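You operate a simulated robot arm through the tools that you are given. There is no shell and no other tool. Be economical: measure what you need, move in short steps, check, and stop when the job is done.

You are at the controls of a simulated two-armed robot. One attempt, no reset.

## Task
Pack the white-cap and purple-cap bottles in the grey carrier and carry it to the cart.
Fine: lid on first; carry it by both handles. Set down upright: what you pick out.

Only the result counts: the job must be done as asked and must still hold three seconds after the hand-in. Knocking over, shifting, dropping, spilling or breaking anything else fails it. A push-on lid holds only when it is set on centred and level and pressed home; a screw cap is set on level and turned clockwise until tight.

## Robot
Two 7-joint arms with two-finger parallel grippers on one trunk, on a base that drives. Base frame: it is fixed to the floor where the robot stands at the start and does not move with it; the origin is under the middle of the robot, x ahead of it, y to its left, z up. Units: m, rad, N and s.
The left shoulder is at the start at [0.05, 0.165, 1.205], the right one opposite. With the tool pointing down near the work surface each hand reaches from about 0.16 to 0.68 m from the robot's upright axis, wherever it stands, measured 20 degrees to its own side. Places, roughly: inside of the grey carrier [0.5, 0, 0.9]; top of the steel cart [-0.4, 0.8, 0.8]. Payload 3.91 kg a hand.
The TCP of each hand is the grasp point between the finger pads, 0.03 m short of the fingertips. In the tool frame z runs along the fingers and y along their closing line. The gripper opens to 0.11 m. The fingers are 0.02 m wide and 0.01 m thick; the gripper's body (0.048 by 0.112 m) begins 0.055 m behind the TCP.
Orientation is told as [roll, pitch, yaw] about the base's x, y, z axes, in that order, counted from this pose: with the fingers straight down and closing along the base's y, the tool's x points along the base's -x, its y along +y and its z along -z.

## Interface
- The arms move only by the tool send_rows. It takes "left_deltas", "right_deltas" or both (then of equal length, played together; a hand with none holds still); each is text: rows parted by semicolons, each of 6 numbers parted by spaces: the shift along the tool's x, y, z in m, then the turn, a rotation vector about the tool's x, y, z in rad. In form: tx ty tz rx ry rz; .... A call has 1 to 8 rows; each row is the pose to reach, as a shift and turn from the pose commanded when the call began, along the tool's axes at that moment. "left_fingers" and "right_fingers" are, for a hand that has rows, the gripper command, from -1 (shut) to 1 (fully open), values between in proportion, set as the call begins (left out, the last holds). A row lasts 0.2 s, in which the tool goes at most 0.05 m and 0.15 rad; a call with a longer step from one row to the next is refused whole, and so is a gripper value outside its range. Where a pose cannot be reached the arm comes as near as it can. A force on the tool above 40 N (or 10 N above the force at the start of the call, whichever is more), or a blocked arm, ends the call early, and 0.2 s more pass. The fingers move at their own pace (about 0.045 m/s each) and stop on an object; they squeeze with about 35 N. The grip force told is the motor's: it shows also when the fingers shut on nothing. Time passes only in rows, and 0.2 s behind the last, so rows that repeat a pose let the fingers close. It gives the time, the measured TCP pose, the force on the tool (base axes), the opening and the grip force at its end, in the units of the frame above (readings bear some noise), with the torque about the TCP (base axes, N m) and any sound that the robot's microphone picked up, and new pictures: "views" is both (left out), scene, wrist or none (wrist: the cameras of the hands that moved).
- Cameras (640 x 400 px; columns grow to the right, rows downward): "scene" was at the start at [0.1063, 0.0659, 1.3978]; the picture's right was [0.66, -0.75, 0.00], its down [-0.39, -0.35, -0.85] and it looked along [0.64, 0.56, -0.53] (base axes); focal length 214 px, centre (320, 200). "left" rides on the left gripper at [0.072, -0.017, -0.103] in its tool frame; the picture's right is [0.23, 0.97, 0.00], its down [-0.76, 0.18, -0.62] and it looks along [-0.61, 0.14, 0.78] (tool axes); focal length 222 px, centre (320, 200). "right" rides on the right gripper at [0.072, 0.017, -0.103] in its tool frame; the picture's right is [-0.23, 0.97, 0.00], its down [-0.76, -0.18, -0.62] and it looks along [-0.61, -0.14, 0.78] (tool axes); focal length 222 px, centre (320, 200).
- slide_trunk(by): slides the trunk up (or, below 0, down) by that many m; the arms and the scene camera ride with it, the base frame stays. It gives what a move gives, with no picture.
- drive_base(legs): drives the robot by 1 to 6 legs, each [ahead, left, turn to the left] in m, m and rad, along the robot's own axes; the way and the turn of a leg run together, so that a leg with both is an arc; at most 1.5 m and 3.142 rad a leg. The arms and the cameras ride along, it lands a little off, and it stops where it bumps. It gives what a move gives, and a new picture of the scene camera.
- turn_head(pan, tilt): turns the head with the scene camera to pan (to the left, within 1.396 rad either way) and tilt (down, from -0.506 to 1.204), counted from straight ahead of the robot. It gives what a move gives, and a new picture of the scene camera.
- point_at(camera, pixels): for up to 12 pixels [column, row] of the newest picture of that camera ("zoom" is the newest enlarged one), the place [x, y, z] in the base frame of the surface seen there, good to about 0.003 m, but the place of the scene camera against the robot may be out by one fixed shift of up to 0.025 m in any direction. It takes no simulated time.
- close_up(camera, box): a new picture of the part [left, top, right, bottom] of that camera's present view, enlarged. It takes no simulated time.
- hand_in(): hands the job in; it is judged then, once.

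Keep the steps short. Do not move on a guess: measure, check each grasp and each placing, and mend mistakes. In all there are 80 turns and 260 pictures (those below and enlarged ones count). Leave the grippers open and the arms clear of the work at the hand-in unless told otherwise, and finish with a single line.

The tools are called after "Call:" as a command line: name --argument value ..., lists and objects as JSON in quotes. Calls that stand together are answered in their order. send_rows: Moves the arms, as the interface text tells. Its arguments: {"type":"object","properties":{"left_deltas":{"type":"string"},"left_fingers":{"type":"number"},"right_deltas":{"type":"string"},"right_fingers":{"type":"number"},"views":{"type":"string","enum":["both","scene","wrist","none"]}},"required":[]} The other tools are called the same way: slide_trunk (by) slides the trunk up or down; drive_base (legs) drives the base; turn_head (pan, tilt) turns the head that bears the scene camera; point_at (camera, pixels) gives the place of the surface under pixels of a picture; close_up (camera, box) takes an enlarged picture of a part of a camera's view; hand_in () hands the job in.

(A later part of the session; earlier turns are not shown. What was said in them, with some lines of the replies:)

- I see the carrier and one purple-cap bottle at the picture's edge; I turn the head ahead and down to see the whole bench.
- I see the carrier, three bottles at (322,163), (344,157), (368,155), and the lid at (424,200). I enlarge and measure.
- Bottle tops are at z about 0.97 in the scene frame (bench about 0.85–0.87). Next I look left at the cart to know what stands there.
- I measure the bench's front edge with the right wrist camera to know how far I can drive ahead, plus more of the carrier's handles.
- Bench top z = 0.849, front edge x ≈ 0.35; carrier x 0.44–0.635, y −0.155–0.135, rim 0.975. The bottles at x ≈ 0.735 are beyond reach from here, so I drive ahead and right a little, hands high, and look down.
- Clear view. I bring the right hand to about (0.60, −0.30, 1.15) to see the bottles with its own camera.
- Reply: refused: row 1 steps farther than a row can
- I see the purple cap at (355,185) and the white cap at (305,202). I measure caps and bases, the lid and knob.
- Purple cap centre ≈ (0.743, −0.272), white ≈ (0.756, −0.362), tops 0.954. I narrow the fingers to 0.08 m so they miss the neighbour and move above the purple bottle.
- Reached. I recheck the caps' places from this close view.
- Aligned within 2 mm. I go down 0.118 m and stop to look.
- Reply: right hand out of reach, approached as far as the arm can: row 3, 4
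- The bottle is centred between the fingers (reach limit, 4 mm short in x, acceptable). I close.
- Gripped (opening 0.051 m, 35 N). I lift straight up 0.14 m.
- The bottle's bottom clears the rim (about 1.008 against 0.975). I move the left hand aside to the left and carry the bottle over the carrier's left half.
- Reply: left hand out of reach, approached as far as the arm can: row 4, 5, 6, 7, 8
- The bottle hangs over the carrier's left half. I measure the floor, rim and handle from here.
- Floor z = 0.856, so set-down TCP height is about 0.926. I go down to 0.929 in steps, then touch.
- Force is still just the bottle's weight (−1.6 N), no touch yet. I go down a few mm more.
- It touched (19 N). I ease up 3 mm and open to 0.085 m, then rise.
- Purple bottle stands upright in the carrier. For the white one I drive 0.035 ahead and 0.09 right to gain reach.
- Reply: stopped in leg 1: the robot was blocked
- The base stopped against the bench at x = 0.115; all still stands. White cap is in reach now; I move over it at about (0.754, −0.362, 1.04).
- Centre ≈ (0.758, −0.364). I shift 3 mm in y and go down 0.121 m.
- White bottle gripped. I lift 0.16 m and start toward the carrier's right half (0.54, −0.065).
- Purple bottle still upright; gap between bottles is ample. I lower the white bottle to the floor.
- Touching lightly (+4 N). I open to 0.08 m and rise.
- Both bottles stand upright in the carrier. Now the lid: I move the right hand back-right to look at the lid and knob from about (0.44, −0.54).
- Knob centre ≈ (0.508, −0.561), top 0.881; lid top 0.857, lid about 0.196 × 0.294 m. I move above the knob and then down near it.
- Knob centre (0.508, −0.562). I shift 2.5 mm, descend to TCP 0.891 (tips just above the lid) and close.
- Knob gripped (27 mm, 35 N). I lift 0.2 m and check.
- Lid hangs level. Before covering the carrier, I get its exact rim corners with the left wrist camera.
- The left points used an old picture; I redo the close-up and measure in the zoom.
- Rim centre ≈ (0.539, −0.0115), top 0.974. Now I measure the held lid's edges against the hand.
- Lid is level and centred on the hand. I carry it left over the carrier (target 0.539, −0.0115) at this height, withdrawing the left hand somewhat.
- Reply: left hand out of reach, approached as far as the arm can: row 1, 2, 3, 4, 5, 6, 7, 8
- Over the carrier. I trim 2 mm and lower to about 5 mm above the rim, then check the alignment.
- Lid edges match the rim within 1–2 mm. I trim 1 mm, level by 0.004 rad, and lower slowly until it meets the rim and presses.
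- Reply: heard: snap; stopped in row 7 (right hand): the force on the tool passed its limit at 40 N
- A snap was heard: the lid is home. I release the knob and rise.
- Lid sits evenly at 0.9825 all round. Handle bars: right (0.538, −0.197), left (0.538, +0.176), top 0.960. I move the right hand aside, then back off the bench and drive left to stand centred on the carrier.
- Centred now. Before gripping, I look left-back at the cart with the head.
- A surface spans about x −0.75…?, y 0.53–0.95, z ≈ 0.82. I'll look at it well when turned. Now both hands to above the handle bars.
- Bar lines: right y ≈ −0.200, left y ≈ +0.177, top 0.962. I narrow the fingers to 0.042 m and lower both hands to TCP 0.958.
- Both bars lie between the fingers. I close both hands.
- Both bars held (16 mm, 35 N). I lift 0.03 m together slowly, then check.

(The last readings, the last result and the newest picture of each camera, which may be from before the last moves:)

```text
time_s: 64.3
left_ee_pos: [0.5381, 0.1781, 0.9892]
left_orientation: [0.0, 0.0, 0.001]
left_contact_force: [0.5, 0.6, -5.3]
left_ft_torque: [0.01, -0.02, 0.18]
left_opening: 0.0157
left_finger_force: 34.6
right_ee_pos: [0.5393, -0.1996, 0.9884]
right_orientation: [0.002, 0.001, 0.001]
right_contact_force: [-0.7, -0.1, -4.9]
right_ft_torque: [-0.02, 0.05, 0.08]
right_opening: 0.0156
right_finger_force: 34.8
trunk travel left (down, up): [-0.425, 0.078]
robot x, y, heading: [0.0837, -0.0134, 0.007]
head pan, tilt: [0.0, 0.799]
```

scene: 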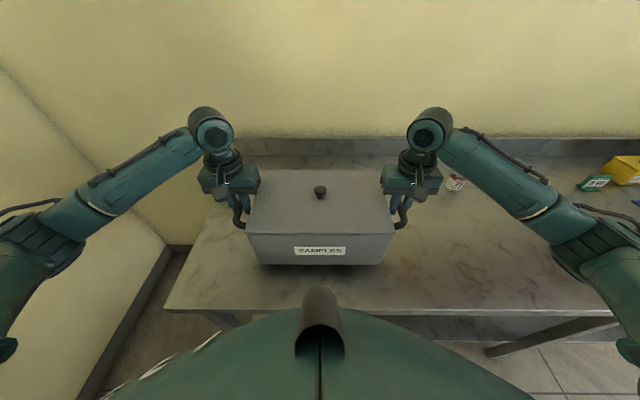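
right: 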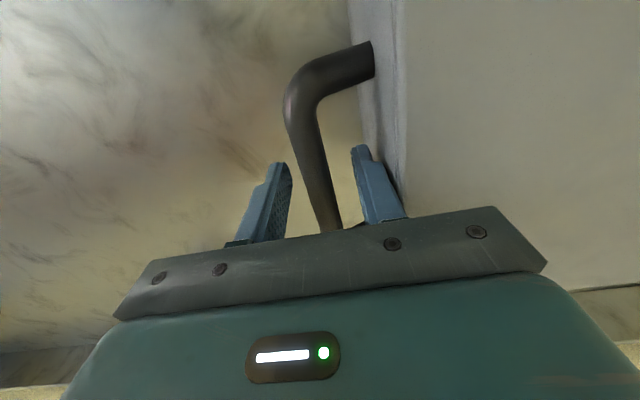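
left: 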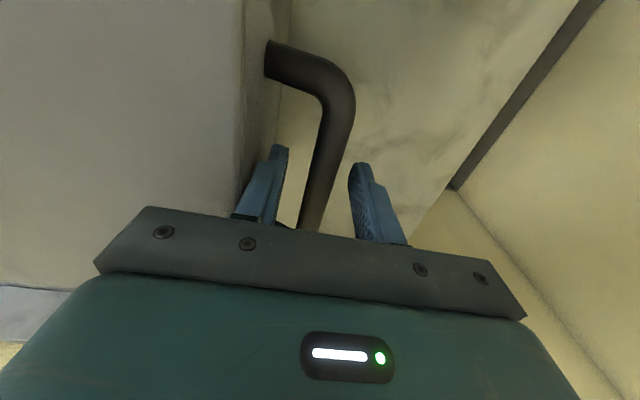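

Carrier lifted (about 5 N each), level. I lift 0.12 m more and draw it in 0.06.

Call:
send_rows --left_deltas "0 0 -0.02 0 0 0; 0 0 -0.04 0 0 0; 0 0 -0.06 0 0 0; 0 0 -0.08 0 0 0; 0 0 -0.1 0 0 0; 0.02 0 -0.12 0 0 0; 0.04 0 -0.12 0 0 0; 0.06 0 -0.12 0 0 0" --right_deltas "0 0 -0.02 0 0 0; 0 0 -0.04 0 0 0; 0 0 -0.06 0 0 0; 0 0 -0.08 0 0 0; 0 0 -0.1 0 0 0; 0.02 0 -0.12 0 0 0; 0.04 0 -0.12 0 0 0; 0.06 0 -0.12 0 0 0" --views "none"

Call:
drive_base --legs '[[-0.25, 0, 0]]'

Call:
turn_head --pan 1.396 --tilt 0.45

```text
time_s: 66.1
left_ee_pos: [0.4789, 0.1763, 1.1096]
left_orientation: [-0.002, 0.0, -0.001]
left_contact_force: [0.1, -1.3, -4.9]
left_ft_torque: [0.06, -0.03, 0.02]
left_opening: 0.0157
left_finger_force: 35.3
right_ee_pos: [0.4782, -0.1999, 1.1075]
right_orientation: [0.001, 0.0, 0.0]
right_contact_force: [-0.7, 3.0, -4.5]
right_ft_torque: [-0.02, 0.05, 0.13]
right_opening: 0.0153
right_finger_force: 35.4
trunk travel left (down, up): [-0.425, 0.078]
robot x, y, heading: [0.0831, -0.0091, 0.01]
head pan, tilt: [0.0, 0.799]
```

```text
time_s: 67.9
left_ee_pos: [0.2326, 0.1747, 1.1083]
left_orientation: [-0.002, 0.0, 0.002]
left_contact_force: [0.4, -4.2, -5.4]
left_ft_torque: [-0.01, 0.07, 0.03]
left_opening: 0.0156
left_finger_force: 35.1
right_ee_pos: [0.2329, -0.2004, 1.1067]
right_orientation: [0.002, 0.002, 0.003]
right_contact_force: [-0.9, 3.7, -4.3]
right_ft_torque: [0.01, -0.09, 0.03]
right_opening: 0.0156
right_finger_force: 34.9
trunk travel left (down, up): [-0.425, 0.078]
robot x, y, heading: [-0.1647, -0.0124, 0.012]
head pan, tilt: [0.0, 0.799]
```

scene: 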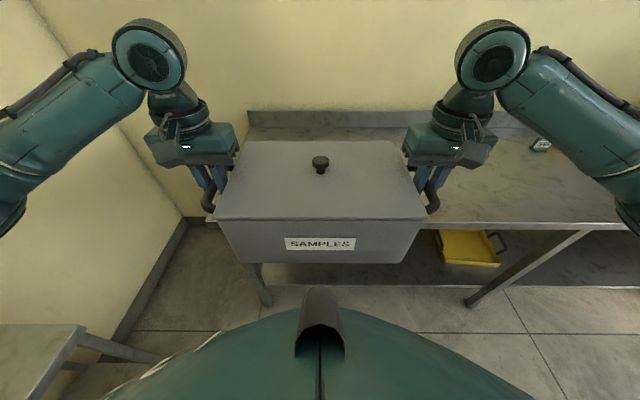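

```text
time_s: 69.5
left_ee_pos: [0.2313, 0.1759, 1.1084]
left_orientation: [-0.003, 0.0, 0.003]
left_contact_force: [-0.1, -1.1, -5.0]
left_ft_torque: [0.0, -0.01, 0.06]
left_opening: 0.0155
left_finger_force: 35.0
right_ee_pos: [0.233, -0.2, 1.107]
right_orientation: [0.002, 0.002, 0.0]
right_contact_force: [-0.7, 1.0, -5.2]
right_ft_torque: [0.02, 0.01, 0.04]
right_opening: 0.0157
right_finger_force: 34.9
trunk travel left (down, up): [-0.425, 0.078]
robot x, y, heading: [-0.1642, -0.0144, 0.01]
head pan, tilt: [1.396, 0.45]
```

scene: 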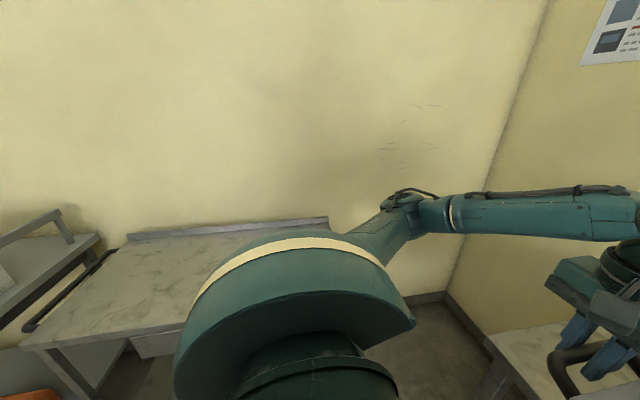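

The cart has a push handle at its left end and a wall-side guard. I turn the robot 90° left in three gentle legs, carrier at z ≈ 1.0 above everything.

Call:
drive_base --legs '[[0, 0, 0.52], [0, 0, 0.52], [0, 0, 0.52]]'

Call:
turn_head --pan 0.3 --tilt 0.7

```text
time_s: 74.2
left_ee_pos: [-0.3468, 0.3825, 1.107]
left_orientation: [-0.003, 0.0, 1.558]
left_contact_force: [1.4, 0.1, -4.6]
left_ft_torque: [0.03, -0.03, 0.06]
left_opening: 0.0157
left_finger_force: 35.3
right_ee_pos: [0.0289, 0.3782, 1.1085]
right_orientation: [0.001, 0.002, 1.56]
right_contact_force: [-1.2, 0.1, -4.6]
right_ft_torque: [-0.04, -0.03, 0.08]
right_opening: 0.0156
right_finger_force: 35.2
trunk travel left (down, up): [-0.425, 0.078]
robot x, y, heading: [-0.1652, -0.017, 1.561]
head pan, tilt: [1.396, 0.45]
```

scene: 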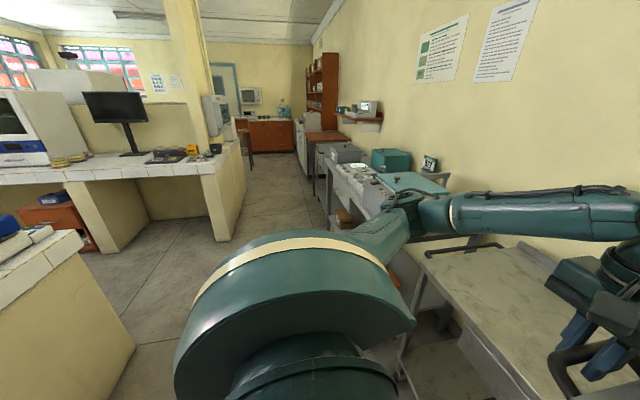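

```text
time_s: 75.6
left_ee_pos: [-0.3463, 0.3827, 1.1081]
left_orientation: [-0.003, -0.001, 1.557]
left_contact_force: [0.2, 0.3, -3.9]
left_ft_torque: [-0.07, -0.01, 0.07]
left_opening: 0.0156
left_finger_force: 34.8
right_ee_pos: [0.0286, 0.3786, 1.1073]
right_orientation: [0.002, 0.002, 1.559]
right_contact_force: [-0.2, -0.2, -4.8]
right_ft_torque: [-0.04, -0.03, 0.04]
right_opening: 0.0156
right_finger_force: 35.4
trunk travel left (down, up): [-0.425, 0.078]
robot x, y, heading: [-0.165, -0.0157, 1.563]
head pan, tilt: [0.3, 0.7]
```

scene: 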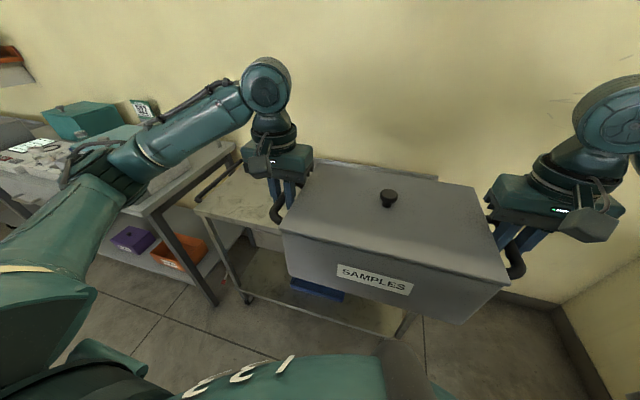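

I measure the cart top here: near edge at (200,213), (250,232), (440,180) and guard.

Call:
point_at --camera "scene" --pixels '[[202, 210], [230, 205], [255, 230], [245, 185], [325, 160], [430, 178], [235, 170], [410, 325], [218, 190]]'

Call:
turn_head --pan -0.5 --tilt 0.8

```text
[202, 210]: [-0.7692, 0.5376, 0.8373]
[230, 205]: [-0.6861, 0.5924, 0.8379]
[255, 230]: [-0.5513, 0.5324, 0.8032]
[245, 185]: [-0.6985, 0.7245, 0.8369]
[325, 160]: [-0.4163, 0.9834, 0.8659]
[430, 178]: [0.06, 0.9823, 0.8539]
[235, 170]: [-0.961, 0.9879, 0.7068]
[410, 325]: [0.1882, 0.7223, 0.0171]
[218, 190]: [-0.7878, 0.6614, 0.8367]
```

```text
time_s: 76.7
left_ee_pos: [-0.3471, 0.3832, 1.1084]
left_orientation: [-0.002, 0.003, 1.558]
left_contact_force: [0.4, 0.4, -4.6]
left_ft_torque: [-0.01, -0.01, 0.08]
left_opening: 0.0156
left_finger_force: 34.9
right_ee_pos: [0.029, 0.3792, 1.1074]
right_orientation: [0.002, 0.003, 1.558]
right_contact_force: [-1.3, -0.7, -4.5]
right_ft_torque: [-0.03, -0.01, -0.01]
right_opening: 0.0155
right_finger_force: 35.0
trunk travel left (down, up): [-0.425, 0.078]
robot x, y, heading: [-0.1608, -0.0167, 1.564]
head pan, tilt: [-0.499, 0.799]
```

scene: 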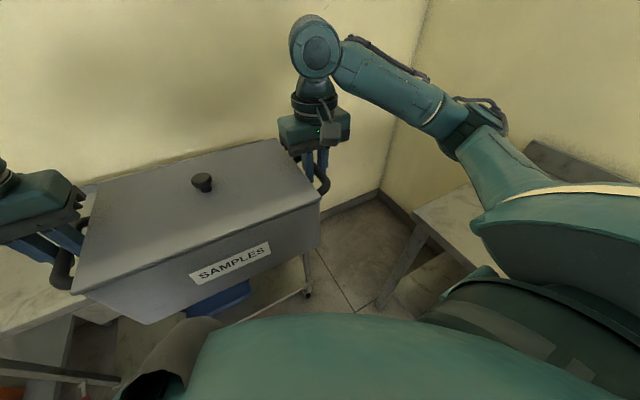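

Cart top spans x −0.79…0.07, y 0.535…0.975, z ≈ 0.82. Before strafing left I check the clearance of the left elbow to the next table.

Call:
turn_head --pan 0.75 --tilt 0.6

Call:
point_at --camera "scene" --pixels '[[100, 120], [150, 130], [200, 150], [60, 150], [250, 150], [300, 150], [200, 200], [250, 200], [150, 250], [100, 200], [350, 130], [200, 250]]'

```text
time_s: 78.1
left_ee_pos: [-0.3466, 0.3832, 1.1089]
left_orientation: [-0.001, 0.001, 1.559]
left_contact_force: [-0.1, 0.9, -4.8]
left_ft_torque: [-0.02, 0.0, 0.05]
left_opening: 0.0154
left_finger_force: 35.7
right_ee_pos: [0.0278, 0.379, 1.1071]
right_orientation: [0.001, 0.002, 1.558]
right_contact_force: [-0.5, -0.6, -5.0]
right_ft_torque: [-0.02, 0.01, 0.06]
right_opening: 0.0153
right_finger_force: 35.2
trunk travel left (down, up): [-0.425, 0.078]
robot x, y, heading: [-0.1618, -0.0137, 1.558]
head pan, tilt: [0.75, 0.6]
```

scene: 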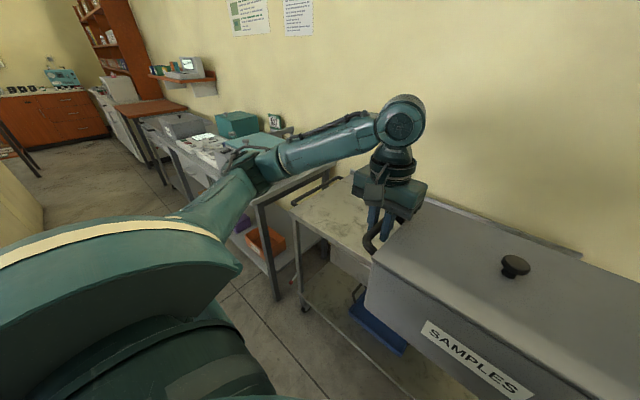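

```text
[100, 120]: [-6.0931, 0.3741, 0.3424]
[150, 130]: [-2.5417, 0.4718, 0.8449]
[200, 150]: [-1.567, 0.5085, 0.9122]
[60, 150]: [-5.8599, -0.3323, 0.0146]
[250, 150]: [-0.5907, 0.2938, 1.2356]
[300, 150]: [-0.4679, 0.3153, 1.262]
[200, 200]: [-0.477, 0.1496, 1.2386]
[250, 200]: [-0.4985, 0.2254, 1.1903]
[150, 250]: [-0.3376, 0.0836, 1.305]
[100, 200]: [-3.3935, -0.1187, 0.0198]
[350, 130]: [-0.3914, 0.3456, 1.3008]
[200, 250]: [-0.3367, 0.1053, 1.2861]
```

Elbow at z ≈ 1.2, the neighbouring table's items are below 1.0: clear. I strafe 0.18 left, then go 0.25 ahead.

Call:
drive_base --legs '[[0, 0.18, 0.008], [0.25, 0, 0]]'

Call:
turn_head --pan 0.1 --tilt 0.85

```text
time_s: 81.9
left_ee_pos: [-0.5326, 0.6276, 1.1068]
left_orientation: [0.0, 0.004, 1.57]
left_contact_force: [0.8, 0.1, -4.6]
left_ft_torque: [-0.02, 0.03, 0.06]
left_opening: 0.0158
left_finger_force: 35.3
right_ee_pos: [-0.1566, 0.6273, 1.1073]
right_orientation: [0.001, 0.004, 1.571]
right_contact_force: [-1.1, 0.0, -5.2]
right_ft_torque: [-0.03, -0.01, 0.04]
right_opening: 0.0156
right_finger_force: 35.3
trunk travel left (down, up): [-0.425, 0.078]
robot x, y, heading: [-0.3436, 0.2356, 1.577]
head pan, tilt: [0.75, 0.6]
stopped in leg 2: the robot was blocked; the commanded pose is now the measured one
```

scene: 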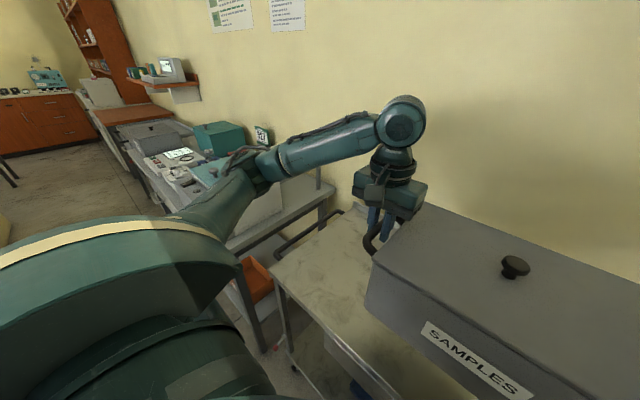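

```text
time_s: 83.0
left_ee_pos: [-0.5324, 0.6293, 1.1071]
left_orientation: [0.001, 0.001, 1.568]
left_contact_force: [0.7, 0.6, -5.8]
left_ft_torque: [-0.02, 0.03, 0.05]
left_opening: 0.0159
left_finger_force: 34.8
right_ee_pos: [-0.1559, 0.6278, 1.1076]
right_orientation: [0.004, 0.003, 1.569]
right_contact_force: [-0.2, -0.1, -4.8]
right_ft_torque: [-0.01, -0.01, 0.02]
right_opening: 0.0155
right_finger_force: 34.7
trunk travel left (down, up): [-0.425, 0.078]
robot x, y, heading: [-0.3463, 0.2328, 1.576]
head pan, tilt: [0.099, 0.85]
```

scene: 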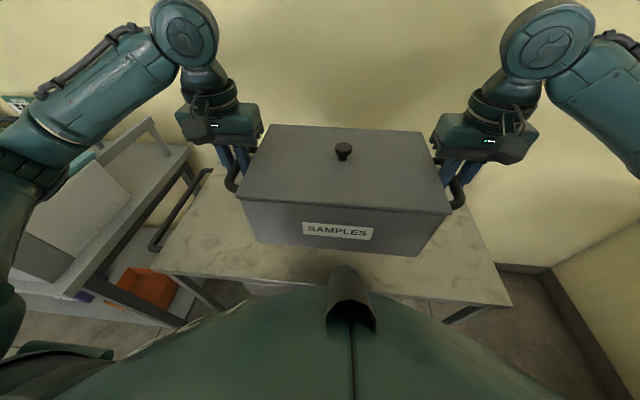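

The base touched the cart edge at y ≈ 0.235. I check the cart's place and top height, with scene and wrist views.

Call:
point_at --camera "scene" --pixels '[[158, 268], [505, 301], [200, 250], [460, 285], [200, 215], [455, 230], [465, 205], [315, 283]]'

Call:
send_rows --left_deltas "-0.02 0 0 0 0 0; -0.04 0 0 0 0 0; -0.06 0 0 0 0 0; -0.08 0 0 0 0 0; -0.1 0 0 0 0 0; -0.12 0 0 0 0 0; -0.12 0 0 0 0 0" --right_deltas "-0.02 0 0 0 0 0; -0.04 0 0 0 0 0; -0.06 0 0 0 0 0; -0.08 0 0 0 0 0; -0.1 0 0 0 0 0; -0.12 0 0 0 0 0; -0.12 0 0 0 0 0" --views "both"

```text
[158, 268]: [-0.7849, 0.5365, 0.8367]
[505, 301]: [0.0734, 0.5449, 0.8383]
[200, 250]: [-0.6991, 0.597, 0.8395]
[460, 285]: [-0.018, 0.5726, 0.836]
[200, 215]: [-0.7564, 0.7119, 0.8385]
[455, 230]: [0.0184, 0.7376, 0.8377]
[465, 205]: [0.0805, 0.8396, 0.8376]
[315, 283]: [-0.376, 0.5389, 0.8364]
```

```text
time_s: 84.5
left_ee_pos: [-0.532, 0.7495, 1.1077]
left_orientation: [0.001, 0.001, 1.569]
left_contact_force: [-2.0, 0.2, -5.0]
left_ft_torque: [-0.1, 0.07, 0.18]
left_opening: 0.0159
left_finger_force: 35.5
right_ee_pos: [-0.1571, 0.7486, 1.108]
right_orientation: [0.001, 0.001, 1.568]
right_contact_force: [2.3, -1.3, -4.9]
right_ft_torque: [0.03, 0.02, 0.1]
right_opening: 0.0157
right_finger_force: 34.8
trunk travel left (down, up): [-0.425, 0.078]
robot x, y, heading: [-0.3457, 0.2312, 1.577]
head pan, tilt: [0.099, 0.85]
```

scene: 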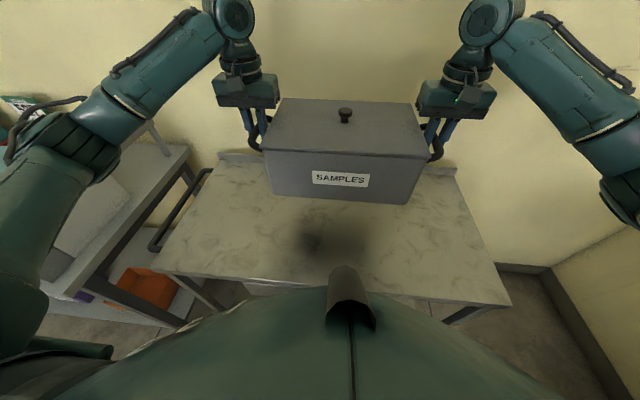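
right: 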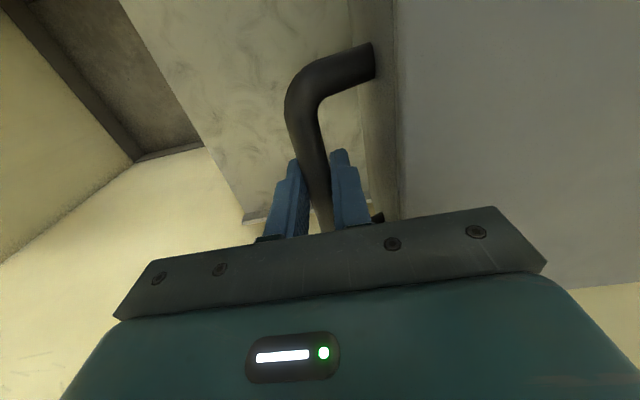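
left: 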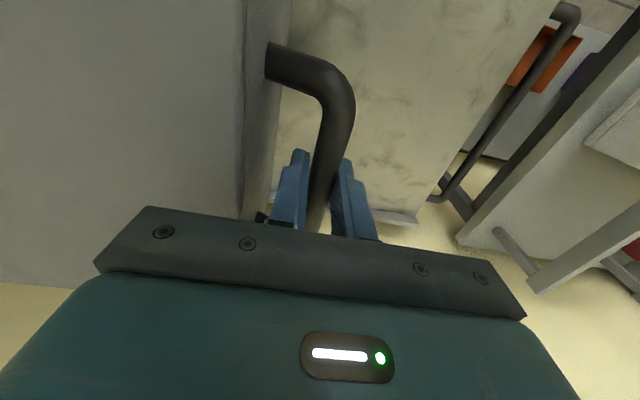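

Cart unmoved. Carrier centre is over (−0.345, 0.749). I read the cart's top height with the wrist cameras.

Call:
point_at --camera "right" --pixels '[[220, 80], [260, 150], [250, 60]]'

Call:
point_at --camera "left" --pixels '[[420, 80], [400, 150], [380, 60]]'

```text
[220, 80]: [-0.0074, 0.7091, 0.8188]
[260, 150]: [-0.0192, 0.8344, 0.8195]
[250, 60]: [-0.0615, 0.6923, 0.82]
```

```text
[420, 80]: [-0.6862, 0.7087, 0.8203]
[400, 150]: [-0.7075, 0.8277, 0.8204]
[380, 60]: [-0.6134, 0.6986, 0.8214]
```

Cart top z = 0.820, so set-down TCP ≈ 0.929. I lower 0.15 m together.

Call:
send_rows --left_deltas "0 0 0.02 0 0 0; 0 0 0.045 0 0 0; 0 0 0.07 0 0 0; 0 0 0.095 0 0 0; 0 0 0.12 0 0 0; 0 0 0.14 0 0 0; 0 0 0.155 0 0 0; 0 0 0.165 0 0 0" --right_deltas "0 0 0.02 0 0 0; 0 0 0.045 0 0 0; 0 0 0.07 0 0 0; 0 0 0.095 0 0 0; 0 0 0.12 0 0 0; 0 0 0.14 0 0 0; 0 0 0.155 0 0 0; 0 0 0.165 0 0 0" --views "scene"

```text
time_s: 86.3
left_ee_pos: [-0.5324, 0.7503, 0.9428]
left_orientation: [-0.001, 0.003, 1.569]
left_contact_force: [-4.0, 1.1, -4.3]
left_ft_torque: [-0.23, -0.02, 0.12]
left_opening: 0.0156
left_finger_force: 35.2
right_ee_pos: [-0.1571, 0.7486, 0.9418]
right_orientation: [0.002, 0.003, 1.569]
right_contact_force: [3.9, 0.0, -5.2]
right_ft_torque: [0.22, -0.11, 0.13]
right_opening: 0.0153
right_finger_force: 34.8
trunk travel left (down, up): [-0.425, 0.078]
robot x, y, heading: [-0.3445, 0.2359, 1.574]
head pan, tilt: [0.099, 0.85]
```

scene: 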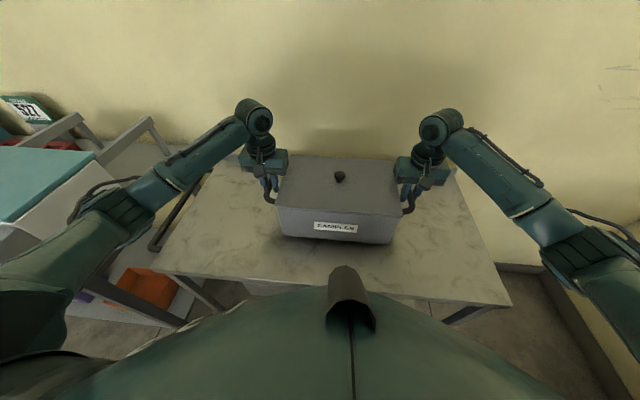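

Call:
send_rows --left_deltas "0 0 0.004 0 0 0; 0 0 0.007 0 0 0; 0 0 0.009 0 0 0; 0 0 0.011 0 0 0; 0 0 0.012 0 0 0; 0 0 0.013 0 0 0; 0 0 0.014 0 0 0" --right_deltas "0 0 0.004 0 0 0; 0 0 0.007 0 0 0; 0 0 0.009 0 0 0; 0 0 0.011 0 0 0; 0 0 0.012 0 0 0; 0 0 0.013 0 0 0; 0 0 0.014 0 0 0" --views "none"

```text
time_s: 88.0
left_ee_pos: [-0.532, 0.7487, 0.9292]
left_orientation: [0.001, 0.002, 1.569]
left_contact_force: [-3.1, 1.2, -4.3]
left_ft_torque: [0.19, 0.11, 0.12]
left_opening: 0.0157
left_finger_force: 35.2
right_ee_pos: [-0.1558, 0.7482, 0.9294]
right_orientation: [0.002, 0.002, 1.569]
right_contact_force: [4.7, -1.4, -2.5]
right_ft_torque: [0.1, 0.01, 0.1]
right_opening: 0.0154
right_finger_force: 34.9
trunk travel left (down, up): [-0.425, 0.078]
robot x, y, heading: [-0.3427, 0.2345, 1.576]
head pan, tilt: [0.099, 0.85]
```

Nearly touching (right load down to 2.5 N). I go 3 mm further.

Call:
send_rows --left_deltas "0 0 0.001 0 0 0; 0 0 0.002 0 0 0; 0 0 0.003 0 0 0" --right_deltas "0 0 0.0005 0 0 0; 0 0 0.001 0 0 0; 0 0 0.002 0 0 0" --views "none"

```text
time_s: 88.8
left_ee_pos: [-0.5331, 0.7492, 0.9298]
left_orientation: [-0.003, -0.004, 1.567]
left_contact_force: [-9.2, 2.1, 17.7]
left_ft_torque: [-0.8, 0.04, -0.1]
left_opening: 0.0155
left_finger_force: 35.6
right_ee_pos: [-0.1567, 0.7483, 0.928]
right_orientation: [0.001, 0.001, 1.568]
right_contact_force: [4.5, 3.6, 5.0]
right_ft_torque: [-0.95, 0.01, -0.02]
right_opening: 0.0154
right_finger_force: 34.8
trunk travel left (down, up): [-0.425, 0.078]
robot x, y, heading: [-0.3442, 0.2341, 1.572]
head pan, tilt: [0.099, 0.85]
```

It rests on the cart. I ease up 1 mm, open both to 0.042 m and rise.

Call:
send_rows --left_deltas "0 0 -0.001 0 0 0; 0 0 -0.001 0 0 0; 0 0 -0.001 0 0 0; 0 0 -0.001 0 0 0" --right_deltas "0 0 -0.001 0 0 0; 0 0 -0.001 0 0 0; 0 0 -0.001 0 0 0; 0 0 -0.001 0 0 0" --left_fingers -0.24 --right_fingers -0.24 --views "wrist"

```text
time_s: 89.8
left_ee_pos: [-0.5323, 0.748, 0.9267]
left_orientation: [-0.001, 0.003, 1.567]
left_contact_force: [0.7, -0.5, -0.2]
left_ft_torque: [0.03, 0.0, 0.0]
left_opening: 0.0421
left_finger_force: 0.1
right_ee_pos: [-0.156, 0.7487, 0.9282]
right_orientation: [0.002, 0.003, 1.569]
right_contact_force: [0.3, -0.3, 0.7]
right_ft_torque: [-0.03, 0.0, 0.02]
right_opening: 0.0419
right_finger_force: 0.0
trunk travel left (down, up): [-0.425, 0.078]
robot x, y, heading: [-0.3448, 0.2349, 1.58]
head pan, tilt: [0.099, 0.85]
```

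right: 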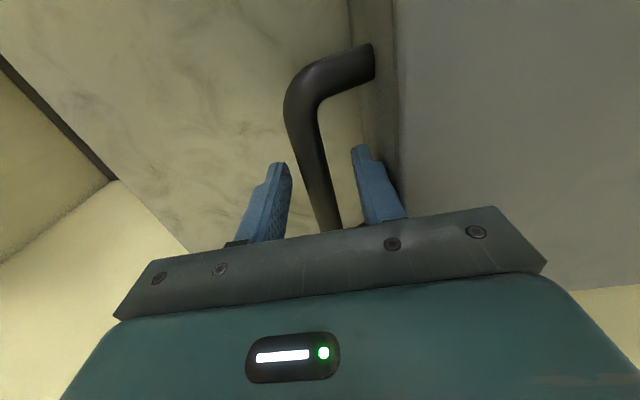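
left: 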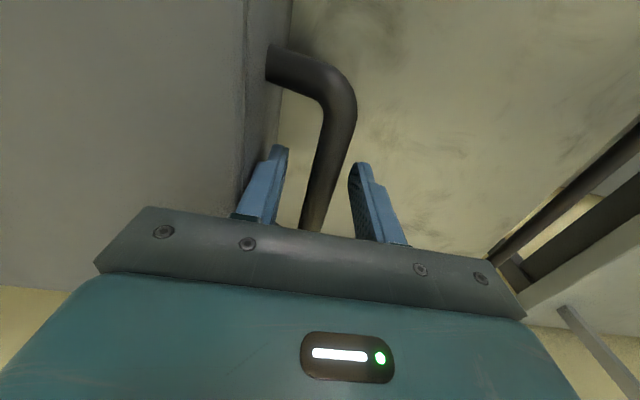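

Both bars are free. I rise straight up, then draw the hands outward and open.

Call:
send_rows --left_deltas "0 0 -0.02 0 0 0; 0 0 -0.05 0 0 0; 0 0 -0.09 0 0 0; 0 0 -0.13 0 0 0; 0 0 -0.17 0 0 0; 0.04 0 -0.19 0 0 0; 0.08 0 -0.2 0 0 0; 0.12 0 -0.2 0 0 0" --right_deltas "0 0 -0.02 0 0 0; 0 0 -0.05 0 0 0; 0 0 -0.09 0 0 0; 0 0 -0.13 0 0 0; 0 0 -0.17 0 0 0; 0.04 0 -0.19 0 0 0; 0.08 0 -0.2 0 0 0; 0.12 0 -0.2 0 0 0" --views "none"

Call:
send_rows --left_deltas "0 0 0 0 0 0; 0 0 0 0 0 0; 0 0 0 0 0 0; 0 0 0 0 0 0" --right_deltas "0 0 0 0 0 0; 0 0 0 0 0 0; 0 0 0 0 0 0; 0 0 0 0 0 0" --left_fingers 1 --right_fingers 1 --views "both"

Call:
close_up --camera "scene" --box '[192, 120, 512, 320]'

```text
time_s: 91.5
left_ee_pos: [-0.5328, 0.6282, 1.1279]
left_orientation: [-0.001, 0.0, 1.569]
left_contact_force: [0.2, -1.0, 0.6]
left_ft_torque: [0.02, 0.0, -0.01]
left_opening: 0.0418
left_finger_force: 0.0
right_ee_pos: [-0.1563, 0.6259, 1.1279]
right_orientation: [0.003, 0.002, 1.57]
right_contact_force: [0.2, 0.2, 0.5]
right_ft_torque: [0.06, 0.0, -0.01]
right_opening: 0.0421
right_finger_force: 0.0
trunk travel left (down, up): [-0.425, 0.078]
robot x, y, heading: [-0.3437, 0.2335, 1.578]
head pan, tilt: [0.099, 0.85]
```

```text
time_s: 92.5
left_ee_pos: [-0.5324, 0.629, 1.1264]
left_orientation: [0.0, 0.001, 1.568]
left_contact_force: [0.5, 0.0, -0.5]
left_ft_torque: [-0.01, 0.02, -0.01]
left_opening: 0.11
left_finger_force: 0.0
right_ee_pos: [-0.1568, 0.6277, 1.1273]
right_orientation: [0.001, 0.002, 1.57]
right_contact_force: [-1.0, 0.5, 0.1]
right_ft_torque: [-0.07, 0.05, -0.01]
right_opening: 0.11
right_finger_force: 0.2
trunk travel left (down, up): [-0.425, 0.078]
robot x, y, heading: [-0.3471, 0.2357, 1.576]
head pan, tilt: [0.099, 0.85]
```

scene: 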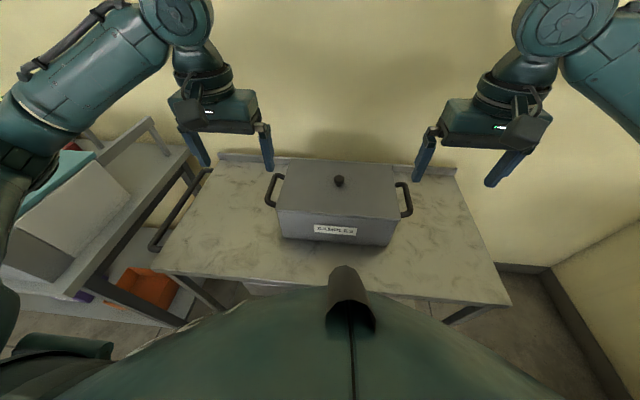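
right: 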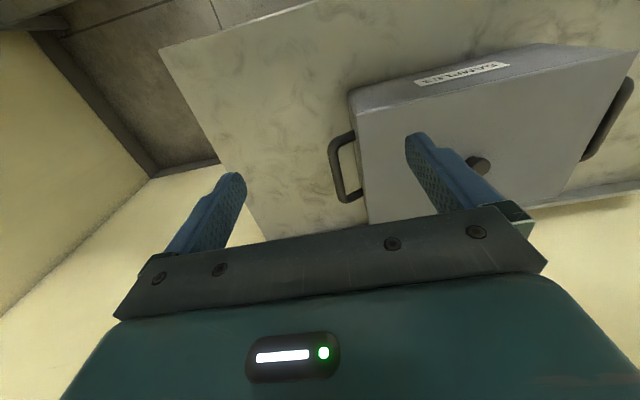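
left: 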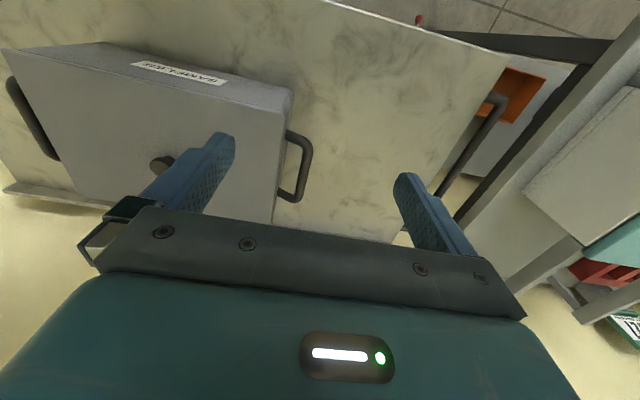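

```text
2.00 times, centred on (352, 220) of scene
```

zoom: 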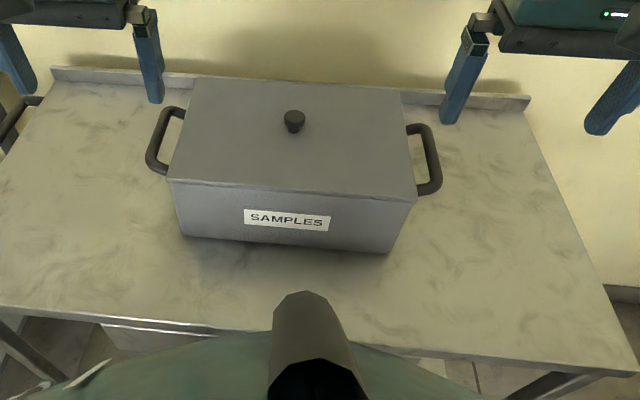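

The closed carrier stands level on the cart, hands free. I back off 0.2 m to be clear, then hand in.

Call:
drive_base --legs '[[-0.2, 0, 0]]'

```text
time_s: 94.2
left_ee_pos: [-0.532, 0.4286, 1.1284]
left_orientation: [0.0, -0.002, 1.569]
left_contact_force: [0.3, 0.0, 0.2]
left_ft_torque: [0.03, -0.01, -0.01]
left_opening: 0.1098
left_finger_force: 0.1
right_ee_pos: [-0.1553, 0.4277, 1.1284]
right_orientation: [0.0, 0.003, 1.57]
right_contact_force: [-0.8, -0.4, 0.7]
right_ft_torque: [0.06, 0.01, 0.02]
right_opening: 0.1099
right_finger_force: 0.1
trunk travel left (down, up): [-0.425, 0.078]
robot x, y, heading: [-0.3444, 0.032, 1.574]
head pan, tilt: [0.099, 0.85]
```

scene: 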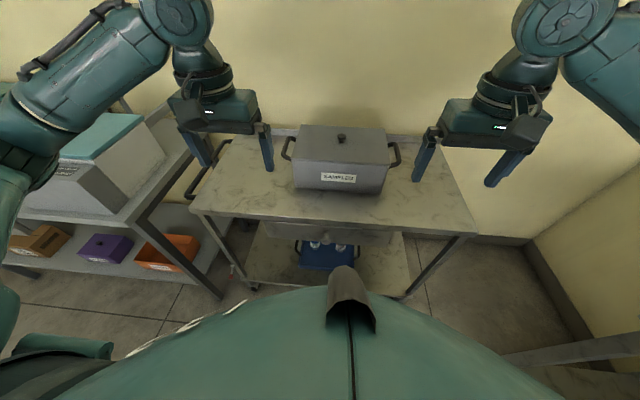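

All is steady; I hand the job in.

Call:
hand_in

```text
The job is handed in.
```

The white-cap and purple-cap bottles were set upright in the grey carrier, the lid was pressed on with a snap, and the carrier was carried by both handles to the cart, where it stands level.
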